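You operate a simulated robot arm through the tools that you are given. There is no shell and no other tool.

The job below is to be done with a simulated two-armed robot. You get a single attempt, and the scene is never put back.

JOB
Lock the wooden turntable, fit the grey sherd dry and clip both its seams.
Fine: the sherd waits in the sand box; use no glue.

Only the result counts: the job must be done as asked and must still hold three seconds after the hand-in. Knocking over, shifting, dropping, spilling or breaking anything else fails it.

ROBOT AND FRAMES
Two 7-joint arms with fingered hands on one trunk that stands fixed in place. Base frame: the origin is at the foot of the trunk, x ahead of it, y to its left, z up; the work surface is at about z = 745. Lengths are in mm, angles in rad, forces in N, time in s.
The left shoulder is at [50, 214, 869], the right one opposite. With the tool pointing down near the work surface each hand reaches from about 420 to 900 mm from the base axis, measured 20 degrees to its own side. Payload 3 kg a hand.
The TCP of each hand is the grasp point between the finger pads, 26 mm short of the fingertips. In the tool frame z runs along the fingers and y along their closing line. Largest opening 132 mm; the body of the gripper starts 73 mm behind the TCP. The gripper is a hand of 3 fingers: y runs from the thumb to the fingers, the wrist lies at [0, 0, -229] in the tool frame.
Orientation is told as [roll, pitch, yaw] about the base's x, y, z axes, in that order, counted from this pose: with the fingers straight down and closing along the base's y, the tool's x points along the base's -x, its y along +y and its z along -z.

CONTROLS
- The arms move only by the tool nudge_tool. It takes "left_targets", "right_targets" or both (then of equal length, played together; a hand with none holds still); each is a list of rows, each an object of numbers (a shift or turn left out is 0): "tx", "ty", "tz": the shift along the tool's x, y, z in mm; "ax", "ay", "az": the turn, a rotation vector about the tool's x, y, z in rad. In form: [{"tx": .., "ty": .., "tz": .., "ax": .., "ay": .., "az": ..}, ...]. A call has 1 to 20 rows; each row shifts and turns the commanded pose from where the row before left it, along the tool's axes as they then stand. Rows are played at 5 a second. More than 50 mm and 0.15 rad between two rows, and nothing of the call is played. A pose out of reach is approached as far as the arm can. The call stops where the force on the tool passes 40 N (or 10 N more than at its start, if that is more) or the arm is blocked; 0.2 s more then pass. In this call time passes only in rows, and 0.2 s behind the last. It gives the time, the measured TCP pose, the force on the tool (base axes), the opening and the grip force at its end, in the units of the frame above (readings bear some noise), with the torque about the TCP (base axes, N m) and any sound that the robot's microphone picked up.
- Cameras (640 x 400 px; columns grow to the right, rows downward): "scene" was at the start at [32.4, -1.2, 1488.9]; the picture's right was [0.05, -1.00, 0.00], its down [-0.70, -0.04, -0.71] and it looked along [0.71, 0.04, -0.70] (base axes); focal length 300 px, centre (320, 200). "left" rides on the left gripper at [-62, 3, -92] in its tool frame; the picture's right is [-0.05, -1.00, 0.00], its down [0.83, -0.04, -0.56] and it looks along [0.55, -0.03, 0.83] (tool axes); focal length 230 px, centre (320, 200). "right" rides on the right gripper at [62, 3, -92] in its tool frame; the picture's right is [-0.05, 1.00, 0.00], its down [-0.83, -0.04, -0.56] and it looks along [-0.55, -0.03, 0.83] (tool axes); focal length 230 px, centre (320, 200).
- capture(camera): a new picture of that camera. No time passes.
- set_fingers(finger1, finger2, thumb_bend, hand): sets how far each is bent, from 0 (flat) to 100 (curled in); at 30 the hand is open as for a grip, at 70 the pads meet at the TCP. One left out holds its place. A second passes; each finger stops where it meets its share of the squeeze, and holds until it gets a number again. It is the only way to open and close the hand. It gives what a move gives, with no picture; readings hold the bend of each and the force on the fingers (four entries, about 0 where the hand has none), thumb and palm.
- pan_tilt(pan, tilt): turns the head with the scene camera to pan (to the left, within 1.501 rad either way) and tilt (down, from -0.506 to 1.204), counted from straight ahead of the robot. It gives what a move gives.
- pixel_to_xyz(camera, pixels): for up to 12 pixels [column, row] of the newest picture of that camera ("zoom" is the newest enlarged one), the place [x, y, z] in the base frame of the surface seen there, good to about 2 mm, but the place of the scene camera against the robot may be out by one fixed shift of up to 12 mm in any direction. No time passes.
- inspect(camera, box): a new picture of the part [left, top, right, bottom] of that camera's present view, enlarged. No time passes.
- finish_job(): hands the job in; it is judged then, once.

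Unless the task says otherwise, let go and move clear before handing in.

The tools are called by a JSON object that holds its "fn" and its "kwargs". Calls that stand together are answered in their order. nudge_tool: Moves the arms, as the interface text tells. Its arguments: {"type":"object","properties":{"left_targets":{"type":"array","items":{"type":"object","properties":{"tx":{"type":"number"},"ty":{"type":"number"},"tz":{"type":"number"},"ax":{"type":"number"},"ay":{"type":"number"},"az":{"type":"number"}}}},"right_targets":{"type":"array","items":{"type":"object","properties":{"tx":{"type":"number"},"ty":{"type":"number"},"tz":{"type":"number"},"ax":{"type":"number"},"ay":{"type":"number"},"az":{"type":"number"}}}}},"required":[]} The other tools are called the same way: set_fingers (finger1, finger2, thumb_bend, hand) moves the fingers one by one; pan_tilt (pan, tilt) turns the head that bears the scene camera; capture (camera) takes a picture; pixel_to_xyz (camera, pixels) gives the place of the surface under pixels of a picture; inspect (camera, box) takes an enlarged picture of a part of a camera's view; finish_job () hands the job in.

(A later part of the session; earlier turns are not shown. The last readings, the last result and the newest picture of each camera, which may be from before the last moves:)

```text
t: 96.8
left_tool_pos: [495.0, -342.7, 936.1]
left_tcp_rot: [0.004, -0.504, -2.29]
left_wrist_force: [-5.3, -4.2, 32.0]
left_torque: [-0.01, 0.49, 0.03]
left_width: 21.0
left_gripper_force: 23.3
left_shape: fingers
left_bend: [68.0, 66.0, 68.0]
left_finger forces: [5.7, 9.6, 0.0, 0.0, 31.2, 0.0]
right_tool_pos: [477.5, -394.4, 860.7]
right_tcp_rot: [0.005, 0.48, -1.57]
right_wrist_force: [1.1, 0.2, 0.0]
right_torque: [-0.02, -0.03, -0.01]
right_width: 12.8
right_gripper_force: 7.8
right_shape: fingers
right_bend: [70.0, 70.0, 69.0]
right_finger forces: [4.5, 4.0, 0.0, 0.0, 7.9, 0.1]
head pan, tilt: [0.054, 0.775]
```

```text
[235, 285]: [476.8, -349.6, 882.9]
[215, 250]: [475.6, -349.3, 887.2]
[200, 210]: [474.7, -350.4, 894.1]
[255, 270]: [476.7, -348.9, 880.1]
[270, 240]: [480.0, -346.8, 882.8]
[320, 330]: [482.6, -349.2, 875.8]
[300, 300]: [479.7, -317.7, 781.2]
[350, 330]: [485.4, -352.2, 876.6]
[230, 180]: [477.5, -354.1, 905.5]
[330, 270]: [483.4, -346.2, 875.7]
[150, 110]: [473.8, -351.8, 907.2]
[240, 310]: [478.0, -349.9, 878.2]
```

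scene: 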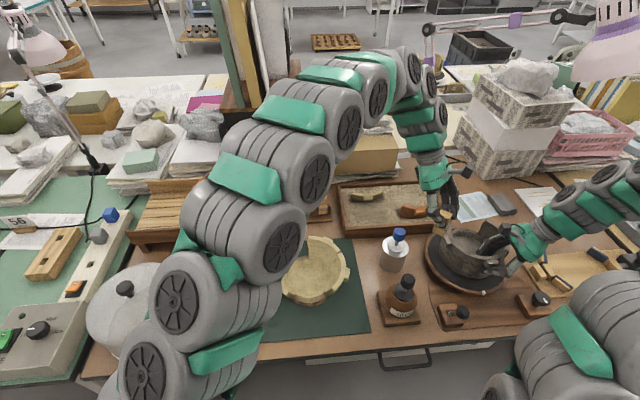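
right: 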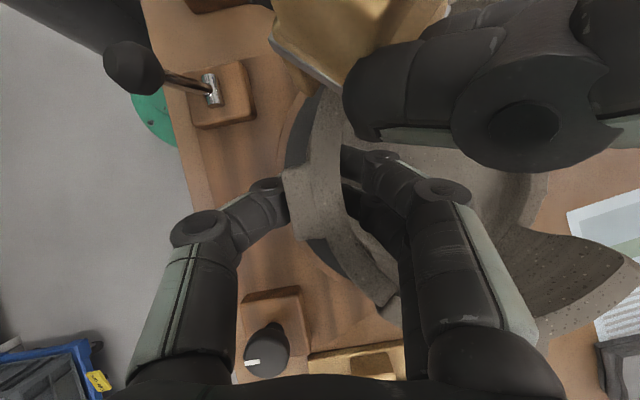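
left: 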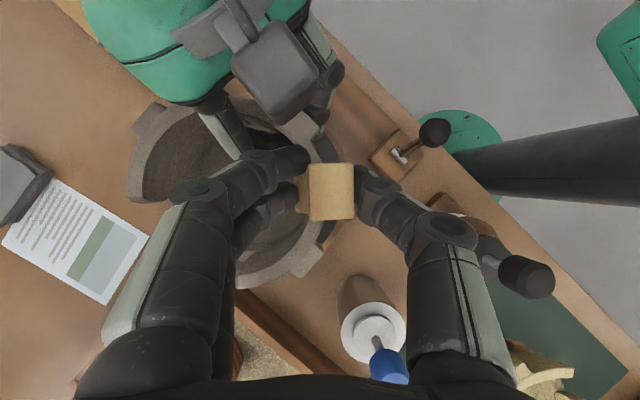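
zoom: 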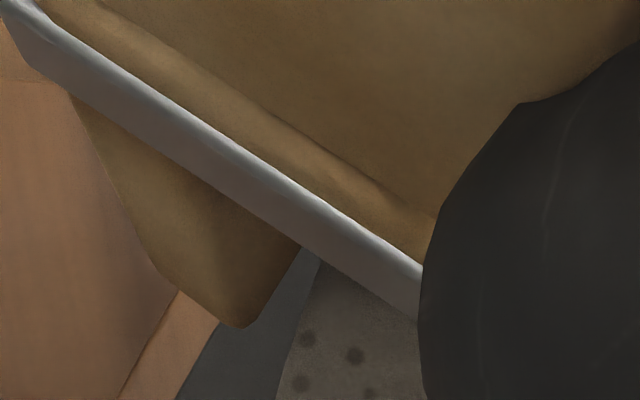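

Direct measurement shows the outer jaw's inner face only about 1 mm outside the rim at its ends and touching at its middle, with some 6 mm free inside. I will lift 6 mm, move the clip 3 mm outward and go down again.

{"fn": "nudge_tool", "kwargs": {"left_targets": [{"tx": -3.8, "tz": -7.0}, {"ty": -3}, {"tx": 1.44, "tz": 2.63}, {"tx": 1.44, "tz": 2.63}, {"tx": 0.96, "tz": 1.76}, {"tx": 0.96, "tz": 1.76}]}}

{"fn": "capture", "kwargs": {"camera": "right"}}

{"fn": "inspect", "kwargs": {"camera": "right", "box": [250, 10, 410, 120]}}

{"fn": "inspect", "kwargs": {"camera": "scene", "box": [450, 230, 490, 270]}}

```text
t: 98.2
left_tool_pos: [493.3, -339.6, 932.3]
left_tcp_rot: [0.0, -0.501, -2.29]
left_wrist_force: [-0.2, 3.2, 14.3]
left_torque: [-0.08, 0.06, -0.03]
left_width: 20.7
left_gripper_force: 15.7
left_shape: fingers
left_bend: [70.0, 68.0, 66.0]
left_finger forces: [4.9, 8.3, 0.0, 0.0, 17.9, 0.0]
right_tool_pos: [478.5, -394.3, 860.5]
right_tcp_rot: [0.003, 0.478, -1.57]
right_wrist_force: [0.6, -2.2, 0.6]
right_torque: [0.0, -0.01, -0.01]
right_width: 13.3
right_gripper_force: 8.6
right_shape: fingers
right_bend: [70.0, 70.0, 69.0]
right_finger forces: [4.7, 4.2, 0.0, 0.1, 7.9, 0.0]
head pan, tilt: [0.054, 0.775]
```

```text
taken
```

right: 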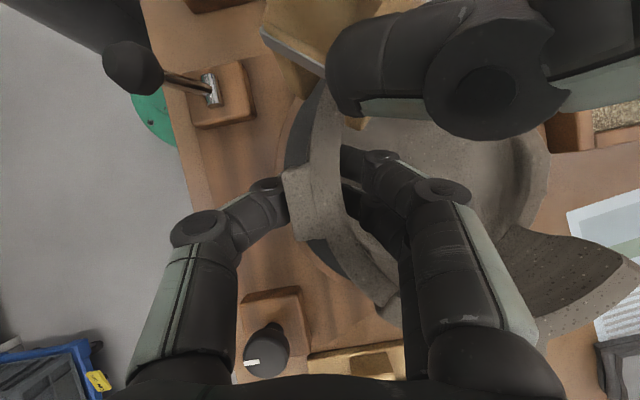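

```text
3.64 times, centred on (330, 65) of right
```

zoom: 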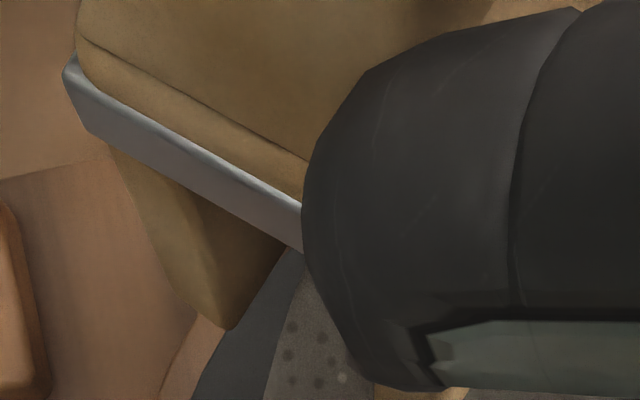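

```text
10.00 times, centred on (470, 250) of scene
```

zoom: 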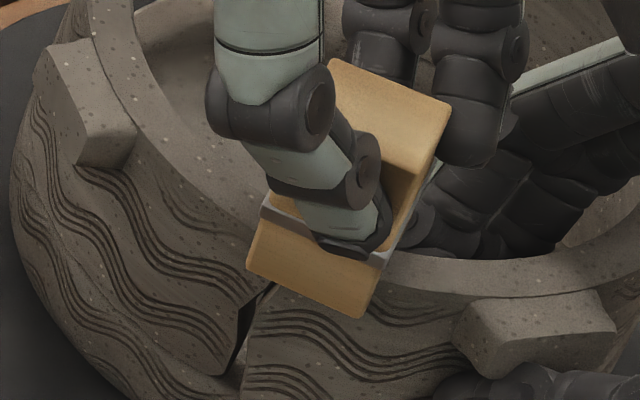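

The clip has gone lower, with its outer jaw now outside the rim, but 14 N still opposes it. I will measure how deep and how tilted it is.

{"fn": "capture", "kwargs": {"camera": "left"}}

{"fn": "inspect", "kwargs": {"camera": "left", "box": [270, 130, 370, 250]}}

{"fn": "pixel_to_xyz", "kwargs": {"camera": "left", "pixels": [[309, 168], [348, 168], [348, 214], [310, 214], [329, 190], [300, 195], [301, 205]]}}

{"fn": "inspect", "kwargs": {"camera": "scene", "box": [450, 230, 490, 270]}}

{"fn": "pixel_to_xyz", "kwargs": {"camera": "zoom", "pixels": [[260, 258], [300, 280], [350, 306], [310, 260], [265, 275], [310, 305], [345, 70], [430, 100], [400, 150], [245, 330], [255, 300], [230, 340]]}}

```text
taken
```

left: 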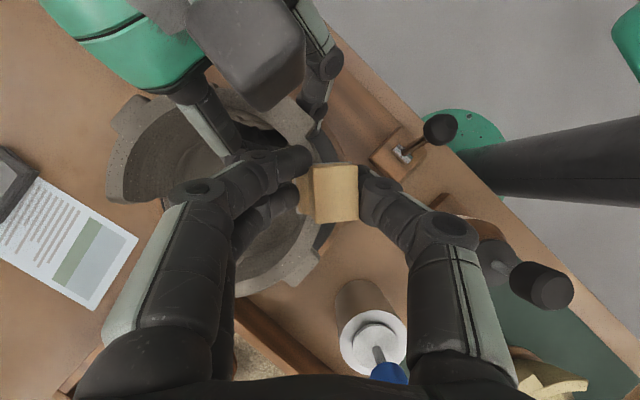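

```text
3.33 times, centred on (320, 190) of left
```

zoom: 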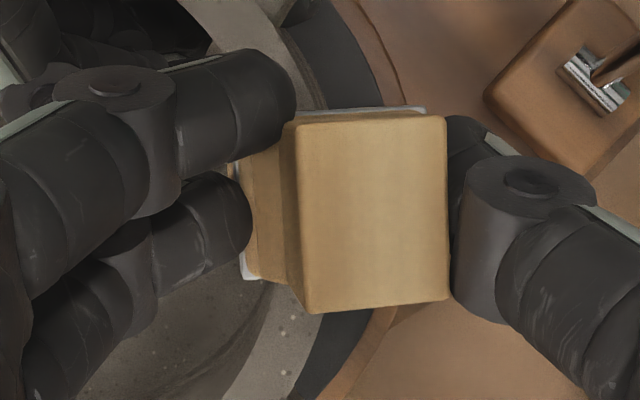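

```text
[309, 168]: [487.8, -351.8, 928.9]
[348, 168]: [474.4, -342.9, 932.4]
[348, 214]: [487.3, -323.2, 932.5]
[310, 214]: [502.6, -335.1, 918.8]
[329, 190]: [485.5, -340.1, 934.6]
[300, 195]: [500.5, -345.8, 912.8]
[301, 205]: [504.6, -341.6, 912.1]
```

```text
10.00 times, centred on (470, 250) of scene
```

zoom: 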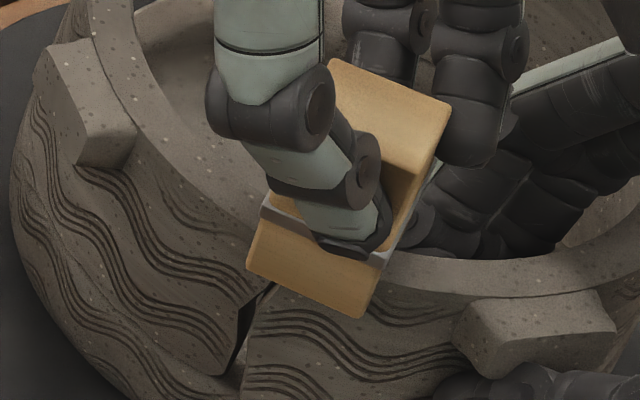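

```text
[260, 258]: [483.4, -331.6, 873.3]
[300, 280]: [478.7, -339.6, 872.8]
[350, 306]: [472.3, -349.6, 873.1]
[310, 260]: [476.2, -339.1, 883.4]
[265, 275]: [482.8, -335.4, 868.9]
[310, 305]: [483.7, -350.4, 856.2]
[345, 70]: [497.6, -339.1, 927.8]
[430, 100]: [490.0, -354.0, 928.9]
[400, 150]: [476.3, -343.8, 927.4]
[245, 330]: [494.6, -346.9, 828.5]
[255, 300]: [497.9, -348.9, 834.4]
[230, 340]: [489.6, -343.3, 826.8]
```

Now the inner jaw is catching instead, so the right place lies between the last two: about 1.5 mm inward from here. I will lift, shift 1.5 mm, and check the clip's tilt before going down.

{"fn": "nudge_tool", "kwargs": {"left_targets": [{"tx": -2.9, "tz": -5.3}, {"tx": -2.4, "tz": -4.4}, {"ty": 1.5}]}}

{"fn": "capture", "kwargs": {"camera": "left"}}

{"fn": "inspect", "kwargs": {"camera": "left", "box": [270, 130, 370, 250]}}

{"fn": "pixel_to_xyz", "kwargs": {"camera": "left", "pixels": [[314, 170], [350, 170], [350, 214], [314, 214], [330, 190], [300, 195], [301, 205], [332, 172], [332, 212]]}}

{"fn": "capture", "kwargs": {"camera": "right"}}

{"fn": "inspect", "kwargs": {"camera": "right", "box": [250, 10, 410, 120]}}

{"fn": "inspect", "kwargs": {"camera": "scene", "box": [450, 230, 490, 270]}}

```text
t: 99.0
left_tool_pos: [494.5, -342.2, 942.0]
left_tcp_rot: [-0.002, -0.502, -2.291]
left_wrist_force: [-1.2, -0.4, -0.4]
left_torque: [-0.01, -0.01, 0.01]
left_width: 21.4
left_gripper_force: 12.0
left_shape: fingers
left_bend: [69.0, 66.0, 66.0]
left_finger forces: [4.2, 6.4, 0.0, 0.0, 12.8, 0.0]
right_tool_pos: [477.8, -393.4, 860.3]
right_tcp_rot: [0.004, 0.48, -1.57]
right_wrist_force: [-0.6, -0.7, 0.2]
right_torque: [0.05, -0.03, -0.01]
right_width: 12.7
right_gripper_force: 8.3
right_shape: fingers
right_bend: [70.0, 70.0, 69.0]
right_finger forces: [3.7, 4.3, 0.1, 0.0, 7.9, 0.0]
head pan, tilt: [0.054, 0.775]
```

```text
taken
```

left: 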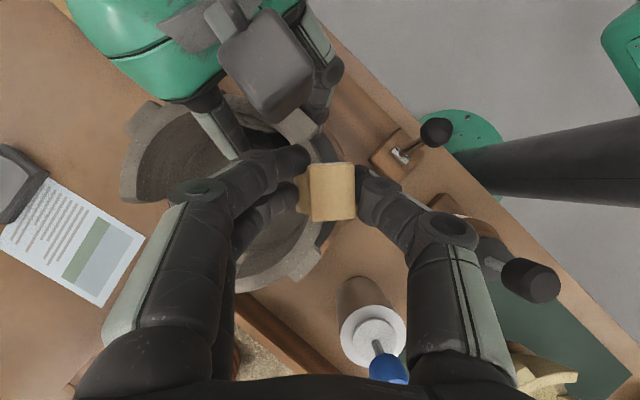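

```text
3.33 times, centred on (320, 190) of left
```

zoom: 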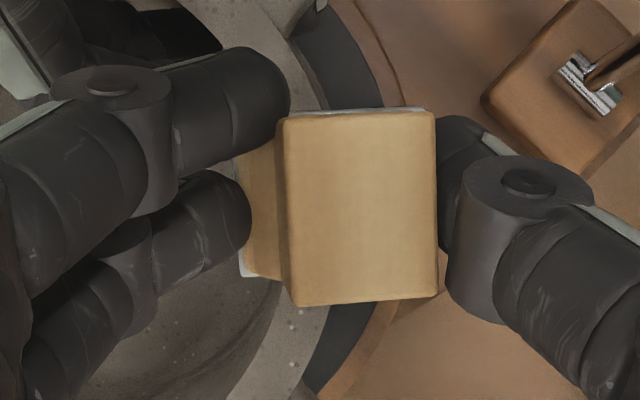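

```text
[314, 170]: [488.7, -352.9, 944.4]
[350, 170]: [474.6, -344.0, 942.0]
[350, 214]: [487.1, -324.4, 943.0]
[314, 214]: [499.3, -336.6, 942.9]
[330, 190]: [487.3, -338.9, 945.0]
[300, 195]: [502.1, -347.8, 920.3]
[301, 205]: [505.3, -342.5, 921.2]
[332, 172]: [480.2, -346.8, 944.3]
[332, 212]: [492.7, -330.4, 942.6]
```

```text
taken
```

right: 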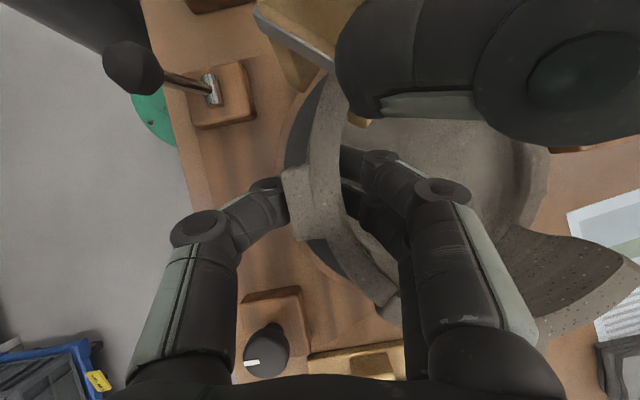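

```text
3.64 times, centred on (330, 65) of right
```

zoom: 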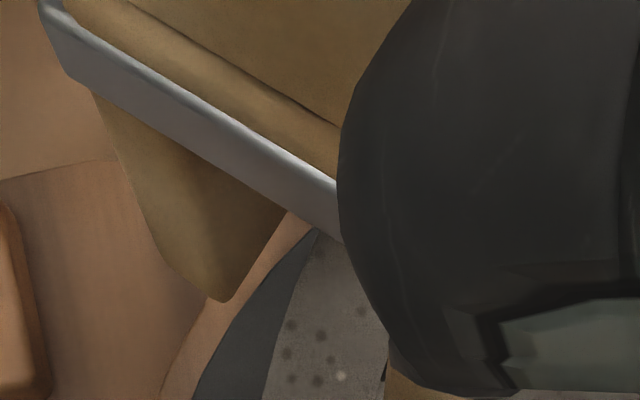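

```text
10.00 times, centred on (470, 250) of scene
```

zoom: 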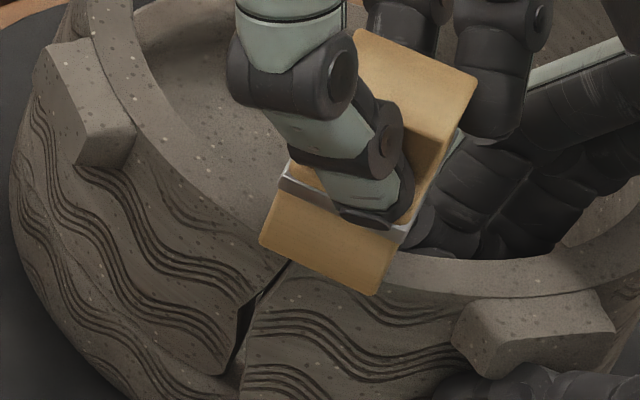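

The clip now lies at about 56 degrees, which suits the rim, but its body sits about 3 mm further inward than its head, so it seems tilted about 7 degrees in the grip. I will confirm that from the slope of the metal band.

{"fn": "inspect", "kwargs": {"camera": "right", "box": [250, 10, 410, 120]}}

{"fn": "pixel_to_xyz", "kwargs": {"camera": "zoom", "pixels": [[60, 45], [100, 70], [150, 100], [200, 130], [250, 160], [300, 190], [330, 210], [220, 290], [200, 260], [150, 200], [230, 240], [390, 375]]}}

{"fn": "inspect", "kwargs": {"camera": "left", "box": [280, 150, 360, 230]}}

{"fn": "pixel_to_xyz", "kwargs": {"camera": "zoom", "pixels": [[170, 200], [160, 300], [185, 330], [210, 150], [240, 120], [420, 120], [415, 300], [250, 310], [330, 210], [190, 250], [480, 75], [500, 85]]}}

```text
3.64 times, centred on (330, 65) of right
```

zoom: 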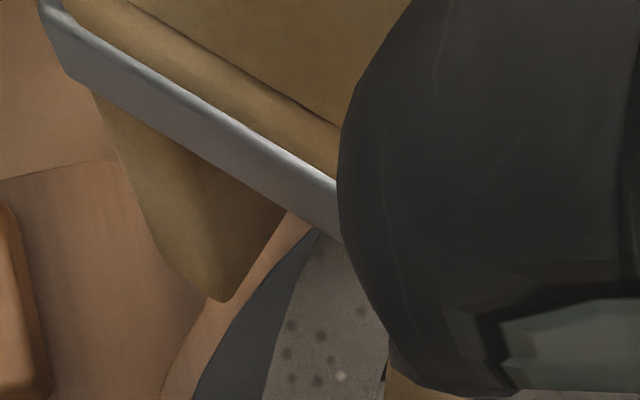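

```text
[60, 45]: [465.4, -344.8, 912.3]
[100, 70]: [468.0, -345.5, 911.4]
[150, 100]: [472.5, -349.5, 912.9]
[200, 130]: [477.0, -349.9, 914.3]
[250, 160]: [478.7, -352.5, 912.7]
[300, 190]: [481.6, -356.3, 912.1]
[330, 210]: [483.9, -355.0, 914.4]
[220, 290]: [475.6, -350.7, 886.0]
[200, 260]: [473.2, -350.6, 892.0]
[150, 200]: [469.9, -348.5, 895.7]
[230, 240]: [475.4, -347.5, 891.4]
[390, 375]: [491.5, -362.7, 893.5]
```

```text
5.00 times, centred on (320, 190) of left
```

zoom: 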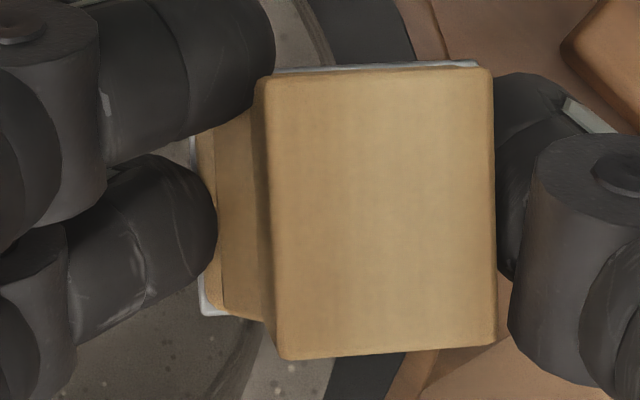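

```text
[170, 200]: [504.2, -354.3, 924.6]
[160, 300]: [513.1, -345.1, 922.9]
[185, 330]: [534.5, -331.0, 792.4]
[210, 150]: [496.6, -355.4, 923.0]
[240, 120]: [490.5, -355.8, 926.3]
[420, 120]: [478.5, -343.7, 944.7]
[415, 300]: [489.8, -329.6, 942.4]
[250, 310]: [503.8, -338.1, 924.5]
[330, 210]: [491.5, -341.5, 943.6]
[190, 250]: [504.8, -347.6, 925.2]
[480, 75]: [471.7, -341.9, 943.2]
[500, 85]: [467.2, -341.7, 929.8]
```

The band slopes about 6 degrees with its outer end lower, so the clip is tilted in the grip and its jaws enter askew. I will tip the hand by 0.11 rad to set the clip upright and bring it inward so the slot stays over the rim.

{"fn": "nudge_tool", "kwargs": {"left_targets": [{"ax": 0.048, "az": -0.0263, "ty": 2.2}, {"ax": 0.048, "az": -0.0263, "ty": 2.3}]}}

{"fn": "capture", "kwargs": {"camera": "left"}}

{"fn": "inspect", "kwargs": {"camera": "left", "box": [280, 150, 360, 230]}}

{"fn": "pixel_to_xyz", "kwargs": {"camera": "left", "pixels": [[314, 170], [350, 170], [350, 214], [314, 214], [332, 190], [300, 195], [332, 172], [332, 212]]}}

{"fn": "capture", "kwargs": {"camera": "right"}}

{"fn": "inspect", "kwargs": {"camera": "right", "box": [250, 10, 410, 120]}}

{"fn": "pixel_to_xyz", "kwargs": {"camera": "zoom", "pixels": [[60, 45], [100, 70], [150, 100], [200, 130], [250, 160], [300, 190], [220, 290], [230, 270], [200, 230], [390, 375], [400, 350], [300, 320]]}}

```text
t: 99.6
left_tool_pos: [497.5, -343.4, 942.7]
left_tcp_rot: [-0.128, -0.498, -2.229]
left_wrist_force: [-0.4, 0.9, 0.4]
left_torque: [-0.02, 0.02, 0.0]
left_width: 21.0
left_gripper_force: 12.0
left_shape: fingers
left_bend: [69.0, 66.0, 66.0]
left_finger forces: [4.2, 6.7, 0.1, 0.0, 12.7, 0.1]
right_tool_pos: [478.5, -394.2, 860.1]
right_tcp_rot: [0.002, 0.477, -1.571]
right_wrist_force: [-0.5, -0.3, 0.1]
right_torque: [0.0, 0.0, -0.01]
right_width: 12.8
right_gripper_force: 8.0
right_shape: fingers
right_bend: [70.0, 70.0, 69.0]
right_finger forces: [3.9, 4.4, 0.0, 0.0, 8.0, 0.1]
head pan, tilt: [0.054, 0.775]
```

```text
taken
```

left: 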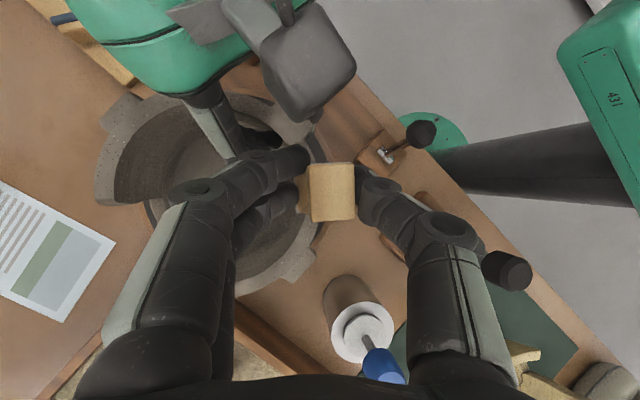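

```text
5.00 times, centred on (320, 190) of left
```

zoom: 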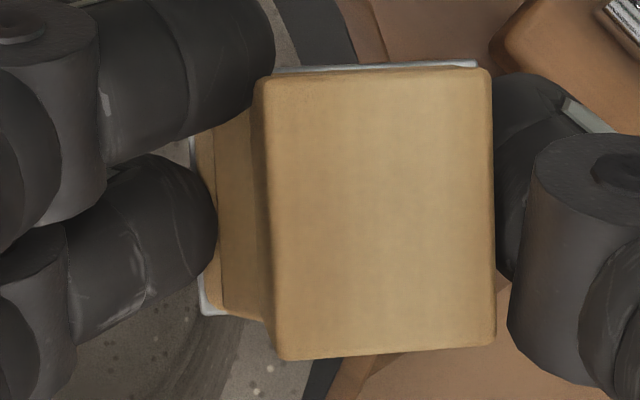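

```text
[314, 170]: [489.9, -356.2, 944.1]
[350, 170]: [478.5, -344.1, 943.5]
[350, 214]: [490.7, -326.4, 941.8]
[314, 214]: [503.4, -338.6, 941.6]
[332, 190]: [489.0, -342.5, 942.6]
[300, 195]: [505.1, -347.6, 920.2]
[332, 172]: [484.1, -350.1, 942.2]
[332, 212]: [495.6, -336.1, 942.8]
```

```text
taken
```

right: 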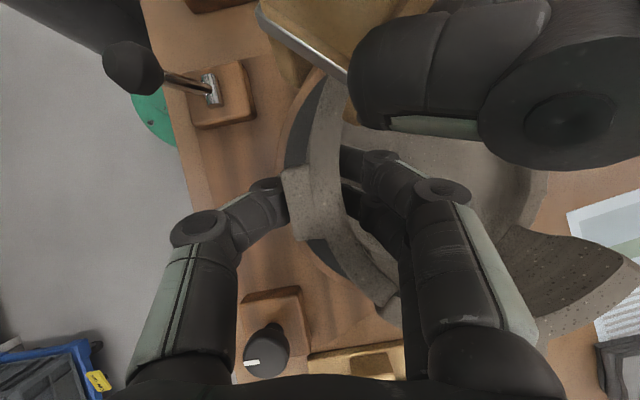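

```text
3.64 times, centred on (330, 65) of right
```

zoom: 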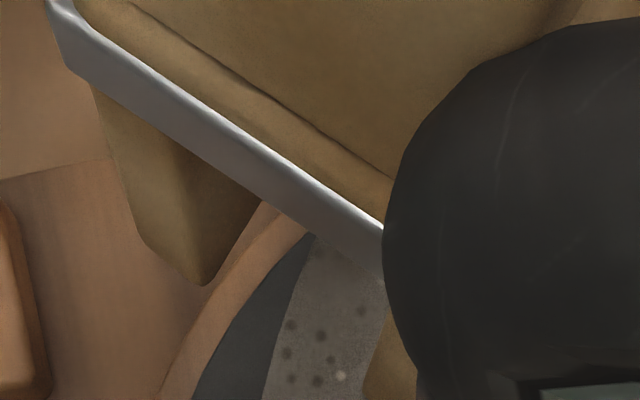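

```text
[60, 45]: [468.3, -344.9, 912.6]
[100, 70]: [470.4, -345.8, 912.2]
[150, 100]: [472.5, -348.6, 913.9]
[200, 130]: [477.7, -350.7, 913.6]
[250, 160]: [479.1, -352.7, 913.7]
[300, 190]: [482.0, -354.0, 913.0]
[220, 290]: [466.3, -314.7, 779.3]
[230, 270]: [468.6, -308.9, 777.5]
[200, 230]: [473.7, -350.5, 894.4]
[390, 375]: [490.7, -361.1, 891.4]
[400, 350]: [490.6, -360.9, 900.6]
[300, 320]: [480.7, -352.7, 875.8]
```

The band is now level and the slot is centred on the rim with about 2.5–3 mm on both sides. I will descend straight down 10 mm in small steps.

{"fn": "nudge_tool", "kwargs": {"left_targets": [{"tx": 0.95, "ty": 0.22, "tz": 1.75}, {"tx": 0.95, "ty": 0.22, "tz": 1.75}, {"tx": 0.95, "ty": 0.22, "tz": 1.75}, {"tx": 0.95, "ty": 0.22, "tz": 1.75}, {"tx": 0.95, "ty": 0.22, "tz": 1.75}]}}

{"fn": "capture", "kwargs": {"camera": "right"}}

{"fn": "inspect", "kwargs": {"camera": "right", "box": [250, 10, 410, 120]}}

{"fn": "inspect", "kwargs": {"camera": "scene", "box": [450, 230, 490, 270]}}

```text
t: 100.8
left_tool_pos: [496.5, -343.3, 934.0]
left_tcp_rot: [-0.125, -0.497, -2.228]
left_wrist_force: [-0.6, 4.2, 18.0]
left_torque: [-0.01, 0.11, -0.05]
left_width: 20.6
left_gripper_force: 16.5
left_shape: fingers
left_bend: [70.0, 68.0, 66.0]
left_finger forces: [4.2, 8.5, 0.0, 0.1, 19.9, 0.0]
right_tool_pos: [477.8, -393.5, 859.6]
right_tcp_rot: [0.003, 0.478, -1.571]
right_wrist_force: [0.3, -2.3, 0.1]
right_torque: [-0.05, 0.0, 0.0]
right_width: 12.6
right_gripper_force: 8.4
right_shape: fingers
right_bend: [70.0, 70.0, 69.0]
right_finger forces: [4.5, 4.4, 0.1, 0.0, 7.8, 0.1]
head pan, tilt: [0.054, 0.775]
```

```text
taken
```

right: 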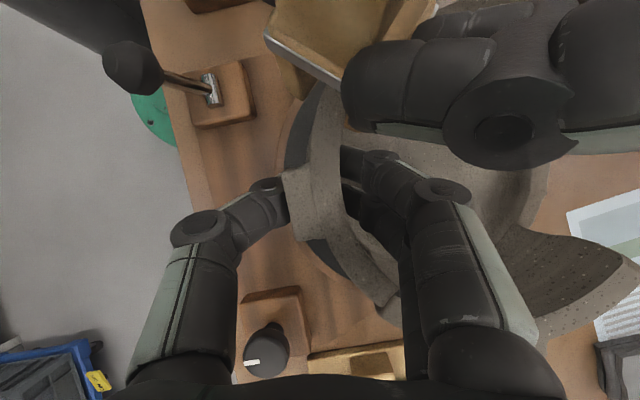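

```text
3.64 times, centred on (330, 65) of right
```

zoom: 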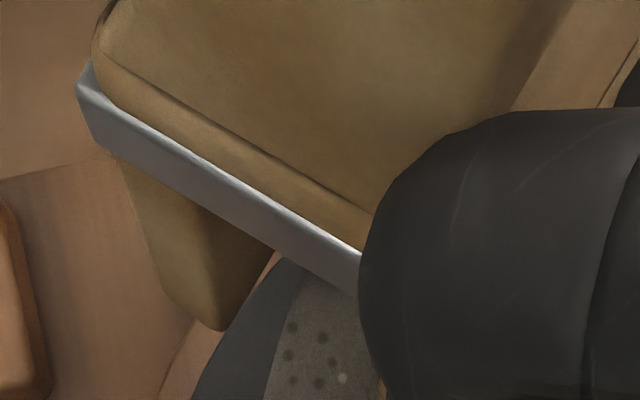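

```text
10.00 times, centred on (470, 250) of scene
```

zoom: 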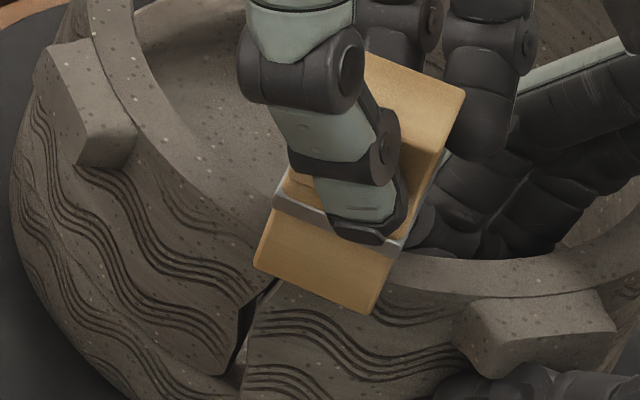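

Again about 18 N, and this time the right hand feels a matching sideways push, so something of the two hands may be touching. I will measure where the left fingers and the right fingers are in the right camera's view.

{"fn": "pixel_to_xyz", "kwargs": {"camera": "right", "pixels": [[370, 100], [400, 120], [450, 130], [510, 130], [550, 150], [440, 190], [400, 165], [380, 155], [355, 150], [365, 190], [345, 110], [420, 60]]}}

{"fn": "inspect", "kwargs": {"camera": "right", "box": [310, 60, 470, 200]}}

{"fn": "inspect", "kwargs": {"camera": "scene", "box": [460, 215, 510, 260]}}

```text
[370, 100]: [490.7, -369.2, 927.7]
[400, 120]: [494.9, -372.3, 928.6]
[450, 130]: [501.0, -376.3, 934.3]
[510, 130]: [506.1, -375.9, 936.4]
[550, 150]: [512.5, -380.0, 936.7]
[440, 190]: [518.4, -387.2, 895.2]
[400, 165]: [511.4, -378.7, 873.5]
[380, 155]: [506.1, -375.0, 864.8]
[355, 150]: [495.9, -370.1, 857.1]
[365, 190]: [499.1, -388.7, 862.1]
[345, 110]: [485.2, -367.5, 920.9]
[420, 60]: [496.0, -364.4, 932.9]
```

```text
2.86 times, centred on (390, 130) of right
```

zoom: 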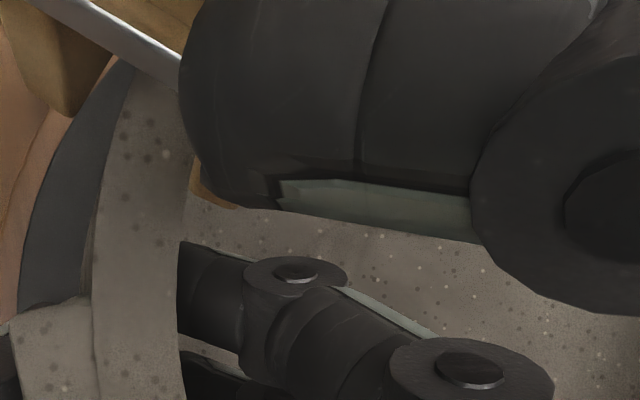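

```text
8.89 times, centred on (485, 238) of scene
```

zoom: 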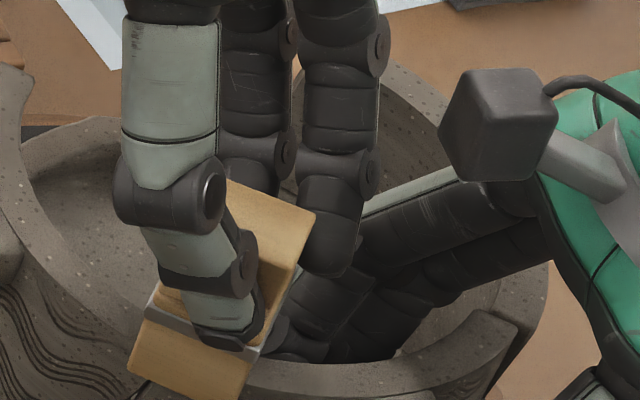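

The fingers of the two hands are still about 30 mm apart, so the clip itself must be meeting the sherd's rim. I will measure the sherd's rim edges right beside the clip.

{"fn": "pixel_to_xyz", "kwargs": {"camera": "right", "pixels": [[317, 105], [320, 105], [330, 105], [338, 105], [341, 105], [325, 92], [330, 88], [340, 95], [314, 120], [343, 120], [312, 140], [342, 140]]}}

{"fn": "inspect", "kwargs": {"camera": "right", "box": [290, 60, 370, 120]}}

```text
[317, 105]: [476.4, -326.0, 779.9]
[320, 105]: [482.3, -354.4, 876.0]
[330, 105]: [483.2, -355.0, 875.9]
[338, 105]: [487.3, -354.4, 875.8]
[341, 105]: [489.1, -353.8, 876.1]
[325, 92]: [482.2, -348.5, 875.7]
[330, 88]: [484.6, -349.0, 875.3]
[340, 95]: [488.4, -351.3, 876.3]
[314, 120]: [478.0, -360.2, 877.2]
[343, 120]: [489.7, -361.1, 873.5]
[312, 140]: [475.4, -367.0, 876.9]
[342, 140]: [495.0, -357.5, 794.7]
```

```text
6.67 times, centred on (330, 90) of right
```

zoom: 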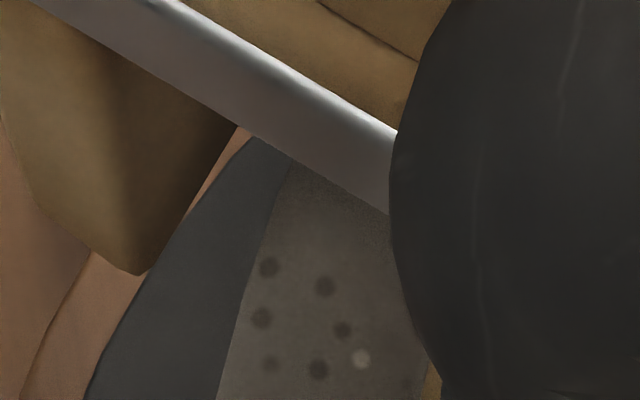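

In this close view the outer jaw stands about 6 mm outside the rim while the inner jaw is right on its edge, so the clip must move about 3 mm inward. I will lift 5 mm, shift it, and descend again.

{"fn": "nudge_tool", "kwargs": {"left_targets": [{"tx": -2.4, "ty": -0.55, "tz": -4.4}, {"ty": 3.0}, {"tx": 0.95, "ty": 0.22, "tz": 1.75}, {"tx": 0.95, "ty": 0.22, "tz": 1.75}, {"tx": 0.95, "ty": 0.22, "tz": 1.75}]}}

{"fn": "inspect", "kwargs": {"camera": "right", "box": [290, 60, 370, 120]}}

{"fn": "inspect", "kwargs": {"camera": "scene", "box": [450, 230, 490, 270]}}

```text
t: 102.0
left_tool_pos: [500.1, -343.8, 930.3]
left_tcp_rot: [-0.124, -0.497, -2.229]
left_wrist_force: [-1.6, 7.6, 22.4]
left_torque: [0.0, 0.25, -0.11]
left_width: 20.6
left_gripper_force: 19.0
left_shape: fingers
left_bend: [71.0, 68.0, 66.0]
left_finger forces: [7.1, 7.2, 0.1, 0.0, 22.6, 0.0]
right_tool_pos: [477.8, -395.1, 860.4]
right_tcp_rot: [0.004, 0.476, -1.572]
right_wrist_force: [0.0, -3.8, -1.5]
right_torque: [-0.03, -0.01, 0.04]
right_width: 12.7
right_gripper_force: 8.3
right_shape: fingers
right_bend: [70.0, 70.0, 69.0]
right_finger forces: [4.6, 4.1, 0.1, 0.0, 8.2, 0.1]
head pan, tilt: [0.054, 0.775]
```

```text
6.67 times, centred on (330, 90) of right
```

zoom: 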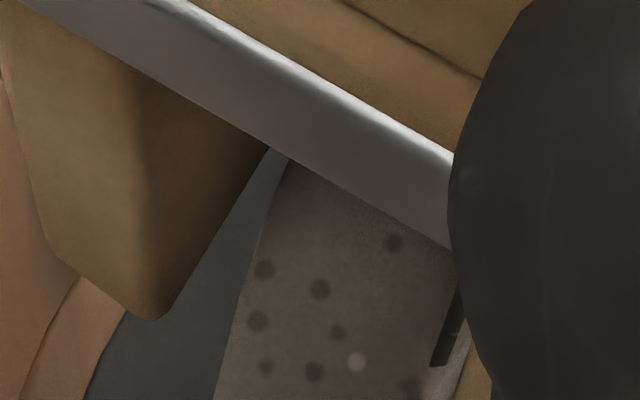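

```text
10.00 times, centred on (470, 250) of scene
```

zoom: 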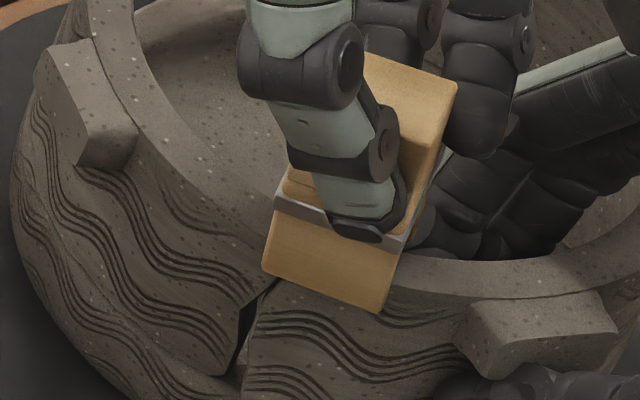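

Almost all of the load is on the left thumb, which sits on the band's ledge, so the tilt under load will show which jaw is caught. I will measure the clip's tilt as it stands now.

{"fn": "capture", "kwargs": {"camera": "right"}}

{"fn": "pixel_to_xyz", "kwargs": {"camera": "right", "pixels": [[300, 66], [310, 72], [320, 79], [330, 85], [340, 92], [290, 100], [300, 105], [304, 107], [298, 90], [285, 85], [352, 118], [355, 112]]}}

{"fn": "capture", "kwargs": {"camera": "left"}}

{"fn": "pixel_to_xyz", "kwargs": {"camera": "left", "pixels": [[316, 172], [350, 172], [350, 212], [316, 212], [332, 190], [300, 190], [300, 205], [305, 140], [312, 150], [300, 235], [310, 240], [322, 228]]}}

{"fn": "inspect", "kwargs": {"camera": "left", "box": [270, 130, 370, 250]}}

```text
taken
```

right: 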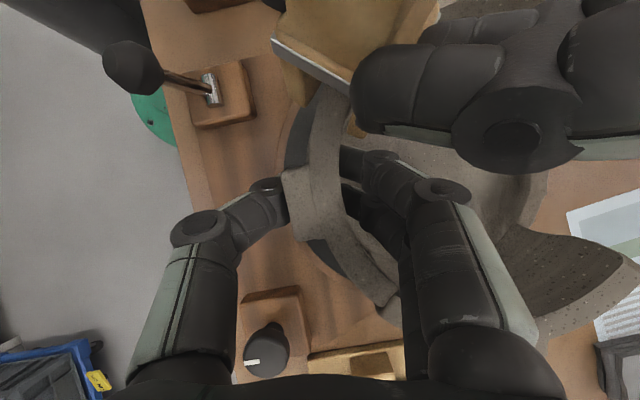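

```text
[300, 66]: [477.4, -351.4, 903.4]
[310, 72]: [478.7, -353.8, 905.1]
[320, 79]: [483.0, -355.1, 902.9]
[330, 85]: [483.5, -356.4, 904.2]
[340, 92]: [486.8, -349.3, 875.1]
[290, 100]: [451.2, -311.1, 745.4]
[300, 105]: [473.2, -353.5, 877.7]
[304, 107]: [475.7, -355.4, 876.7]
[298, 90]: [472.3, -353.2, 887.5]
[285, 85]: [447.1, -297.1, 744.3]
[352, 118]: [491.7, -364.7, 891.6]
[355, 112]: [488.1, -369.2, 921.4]
```

```text
taken
```

left: 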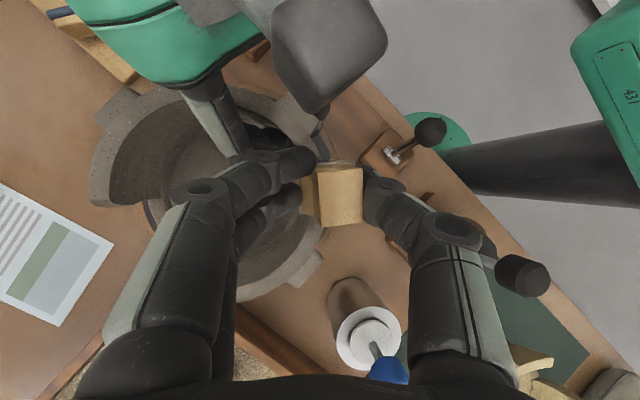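

```text
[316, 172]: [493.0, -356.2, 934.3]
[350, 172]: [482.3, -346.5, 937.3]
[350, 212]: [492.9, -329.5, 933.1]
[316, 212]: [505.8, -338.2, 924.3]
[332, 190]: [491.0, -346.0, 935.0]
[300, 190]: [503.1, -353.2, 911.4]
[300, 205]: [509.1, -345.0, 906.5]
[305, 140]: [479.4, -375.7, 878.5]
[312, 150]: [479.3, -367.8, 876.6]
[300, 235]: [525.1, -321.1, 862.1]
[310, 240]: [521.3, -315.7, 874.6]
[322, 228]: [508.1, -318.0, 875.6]
```

```text
3.33 times, centred on (320, 190) of left
```

zoom: 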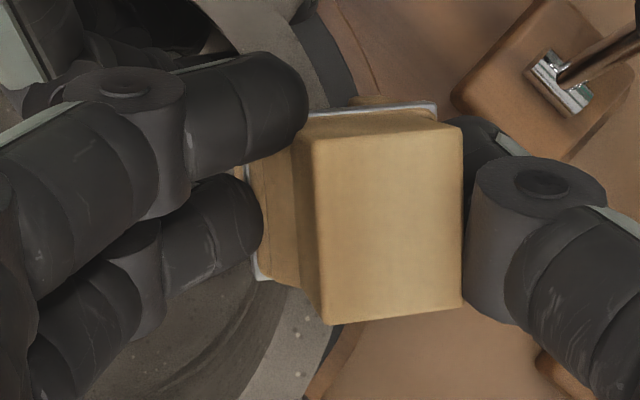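

The clip was pushed about 5 mm up in the grip and twisted, and the rim's true mid radius there is about 71, smaller than I had used, so the jaw tips have been landing on the rim's edge. I will lift the clip clear and measure its unloaded pose carefully.

{"fn": "nudge_tool", "kwargs": {"left_targets": [{"tx": -2.9, "ty": -0.66, "tz": -5.2}, {"tx": -2.9, "ty": -0.66, "tz": -5.2}]}}

{"fn": "capture", "kwargs": {"camera": "left"}}

{"fn": "inspect", "kwargs": {"camera": "left", "box": [280, 150, 360, 230]}}

{"fn": "capture", "kwargs": {"camera": "right"}}

{"fn": "inspect", "kwargs": {"camera": "right", "box": [250, 20, 410, 130]}}

{"fn": "inspect", "kwargs": {"camera": "scene", "box": [450, 230, 490, 270]}}

```text
t: 102.6
left_tool_pos: [499.6, -346.9, 941.9]
left_tcp_rot: [-0.126, -0.498, -2.228]
left_wrist_force: [0.1, 0.3, -0.7]
left_torque: [0.02, 0.01, 0.0]
left_width: 21.6
left_gripper_force: 12.6
left_shape: fingers
left_bend: [69.0, 66.0, 66.0]
left_finger forces: [3.8, 7.4, 0.1, 0.0, 13.3, 0.0]
right_tool_pos: [478.7, -392.6, 859.3]
right_tcp_rot: [0.005, 0.477, -1.571]
right_wrist_force: [0.1, 0.4, 0.6]
right_torque: [0.05, -0.02, 0.0]
right_width: 12.7
right_gripper_force: 8.5
right_shape: fingers
right_bend: [70.0, 70.0, 69.0]
right_finger forces: [4.2, 4.1, 0.0, 0.0, 8.0, 0.0]
head pan, tilt: [0.054, 0.775]
```

```text
taken
```

left: 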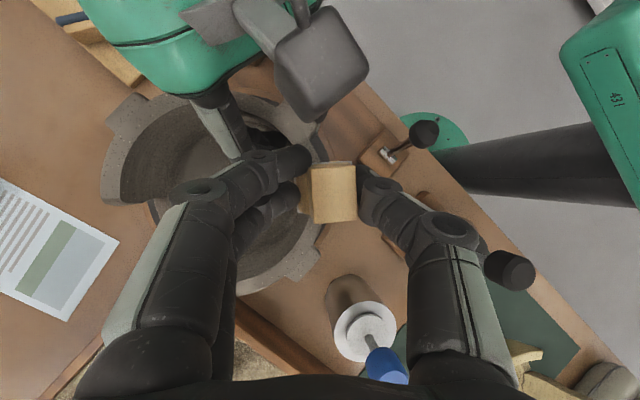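

```text
5.00 times, centred on (320, 190) of left
```

zoom: 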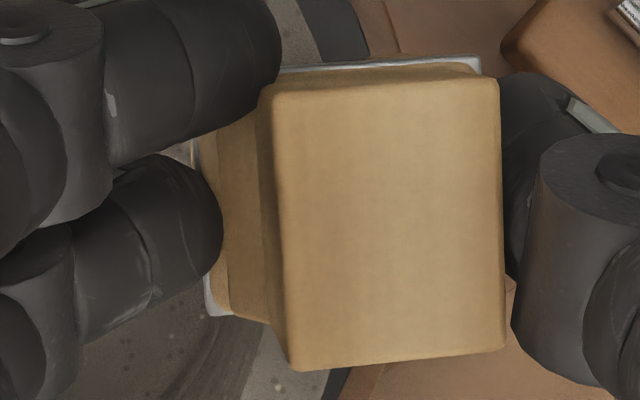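

```text
taken
```

right: 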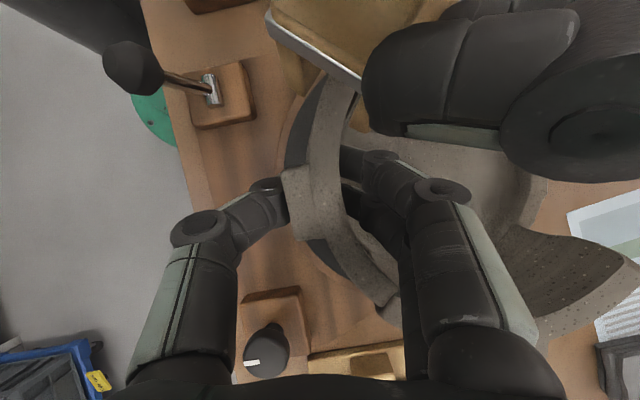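

```text
3.64 times, centred on (330, 75) of right
```

zoom: 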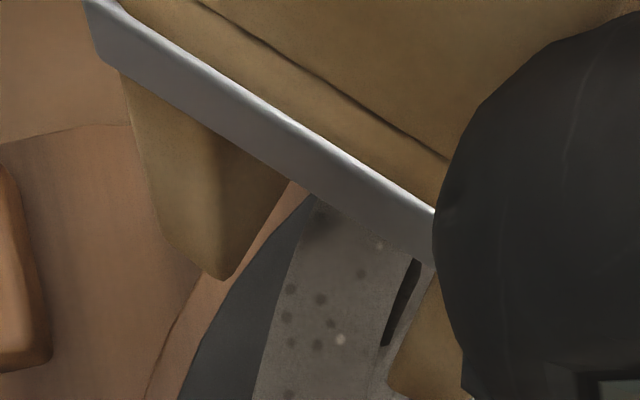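

```text
10.00 times, centred on (470, 250) of scene
```

zoom: 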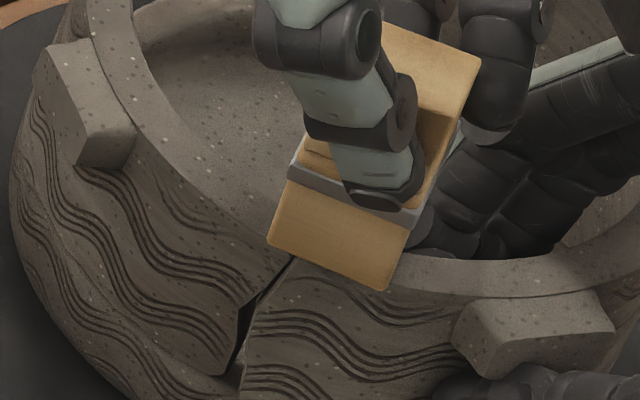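

From the right camera's geometry the clip is now parallel to the rim (54.6° against 55.9°) but about 2.6 mm short along it and nearly centred across it. I will correct that, undo the last bit of tilt, and descend in small steps.

{"fn": "nudge_tool", "kwargs": {"left_targets": [{"ax": 0.0307, "az": -0.0168, "tx": 2.28, "ty": 1.3, "tz": -1.25}]}}

{"fn": "capture", "kwargs": {"camera": "right"}}

{"fn": "inspect", "kwargs": {"camera": "right", "box": [250, 20, 410, 130]}}

{"fn": "pixel_to_xyz", "kwargs": {"camera": "zoom", "pixels": [[120, 40], [160, 65], [200, 90], [250, 120], [300, 150], [350, 180], [220, 262], [210, 240], [400, 370], [420, 360], [400, 385], [230, 240]]}}

{"fn": "capture", "kwargs": {"camera": "left"}}

{"fn": "pixel_to_xyz", "kwargs": {"camera": "left", "pixels": [[316, 172], [350, 172], [350, 212], [318, 212], [332, 190], [300, 190], [300, 205]]}}

```text
t: 103.0
left_tool_pos: [502.0, -344.6, 943.6]
left_tcp_rot: [-0.166, -0.494, -2.21]
left_wrist_force: [-0.2, 0.1, 0.4]
left_torque: [0.03, -0.01, -0.01]
left_width: 21.0
left_gripper_force: 11.8
left_shape: fingers
left_bend: [69.0, 66.0, 66.0]
left_finger forces: [3.8, 7.3, 0.1, 0.0, 13.2, 0.1]
right_tool_pos: [478.3, -393.8, 860.2]
right_tcp_rot: [0.005, 0.48, -1.57]
right_wrist_force: [0.4, 0.2, -0.5]
right_torque: [0.03, -0.04, -0.03]
right_width: 12.5
right_gripper_force: 7.7
right_shape: fingers
right_bend: [70.0, 70.0, 69.0]
right_finger forces: [3.9, 4.1, 0.0, 0.0, 8.2, 0.1]
head pan, tilt: [0.054, 0.775]
```

```text
taken
```

right: 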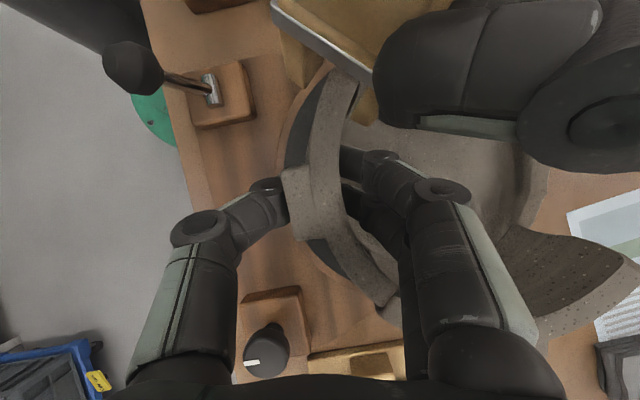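

```text
3.64 times, centred on (330, 75) of right
```

zoom: 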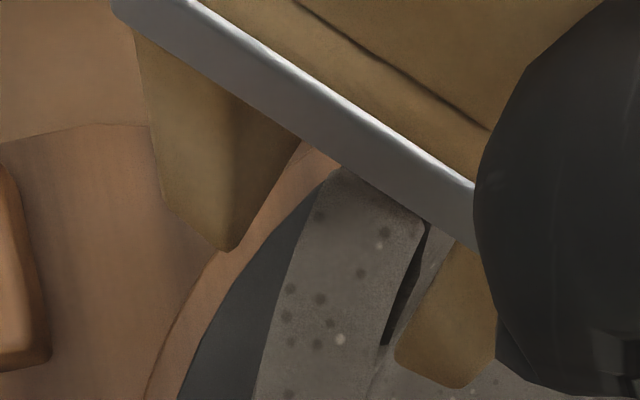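

```text
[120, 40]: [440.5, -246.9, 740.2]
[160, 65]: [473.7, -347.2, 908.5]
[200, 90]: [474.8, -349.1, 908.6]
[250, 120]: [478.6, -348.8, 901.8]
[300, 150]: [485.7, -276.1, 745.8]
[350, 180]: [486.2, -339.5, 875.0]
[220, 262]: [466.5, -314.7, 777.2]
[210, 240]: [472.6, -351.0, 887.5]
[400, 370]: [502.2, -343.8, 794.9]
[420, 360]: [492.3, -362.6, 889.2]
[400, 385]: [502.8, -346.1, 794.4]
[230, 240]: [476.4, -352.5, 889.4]
```

```text
taken
```

left: 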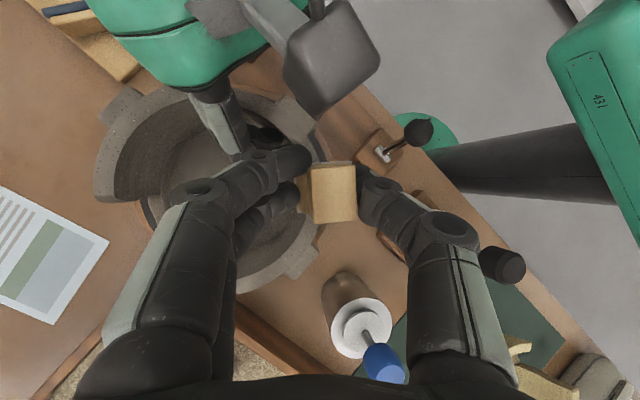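

```text
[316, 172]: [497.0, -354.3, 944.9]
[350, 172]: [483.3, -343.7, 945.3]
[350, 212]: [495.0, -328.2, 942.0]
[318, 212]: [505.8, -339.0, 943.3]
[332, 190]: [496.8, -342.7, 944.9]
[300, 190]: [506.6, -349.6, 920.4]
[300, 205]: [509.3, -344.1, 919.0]
```

By the same geometry the slot is now centred to within 0.5 mm, with about 2 mm free on each side and the clip upright. I will descend 14 mm in small steps.

{"fn": "nudge_tool", "kwargs": {"left_targets": [{"tx": 0.95, "ty": 0.32, "tz": 1.73}, {"tx": 0.95, "ty": 0.32, "tz": 1.73}, {"tx": 0.95, "ty": 0.32, "tz": 1.73}, {"tx": 0.95, "ty": 0.32, "tz": 1.73}, {"tx": 0.95, "ty": 0.32, "tz": 1.73}, {"tx": 0.95, "ty": 0.32, "tz": 1.73}, {"tx": 0.95, "ty": 0.32, "tz": 1.73}]}}

{"fn": "capture", "kwargs": {"camera": "right"}}

{"fn": "inspect", "kwargs": {"camera": "right", "box": [250, 20, 410, 130]}}

{"fn": "inspect", "kwargs": {"camera": "scene", "box": [450, 230, 490, 270]}}

```text
t: 104.6
left_tool_pos: [502.8, -345.3, 929.6]
left_tcp_rot: [-0.166, -0.492, -2.211]
left_wrist_force: [1.3, -0.9, -0.2]
left_torque: [-0.02, -0.04, 0.01]
left_width: 20.9
left_gripper_force: 12.6
left_shape: fingers
left_bend: [69.0, 66.0, 66.0]
left_finger forces: [4.0, 7.7, 0.0, 0.1, 13.0, 0.0]
right_tool_pos: [478.3, -393.8, 859.8]
right_tcp_rot: [0.004, 0.477, -1.571]
right_wrist_force: [-0.9, -0.1, -0.2]
right_torque: [0.02, -0.01, 0.01]
right_width: 12.5
right_gripper_force: 8.3
right_shape: fingers
right_bend: [70.0, 70.0, 69.0]
right_finger forces: [3.9, 4.3, 0.0, 0.1, 8.4, 0.0]
head pan, tilt: [0.054, 0.775]
```

```text
taken
```

right: 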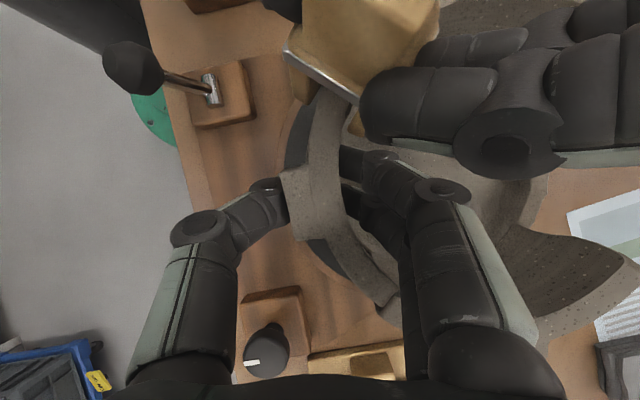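

```text
3.64 times, centred on (330, 75) of right
```

zoom: 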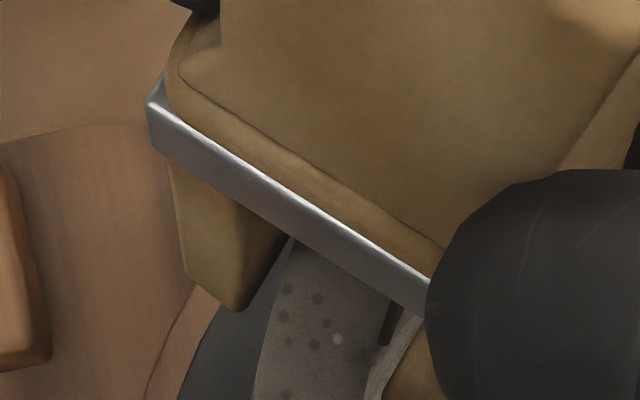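

```text
10.00 times, centred on (470, 250) of scene
```

zoom: 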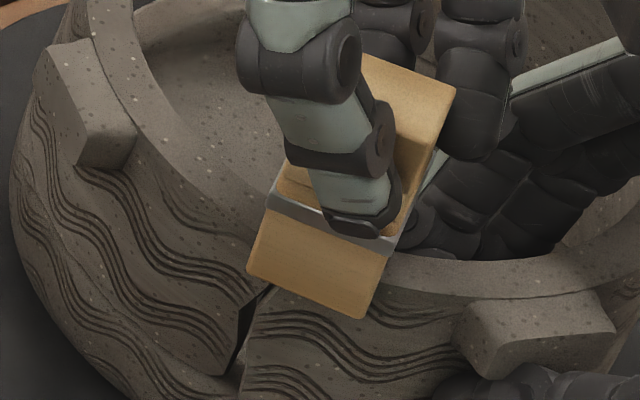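

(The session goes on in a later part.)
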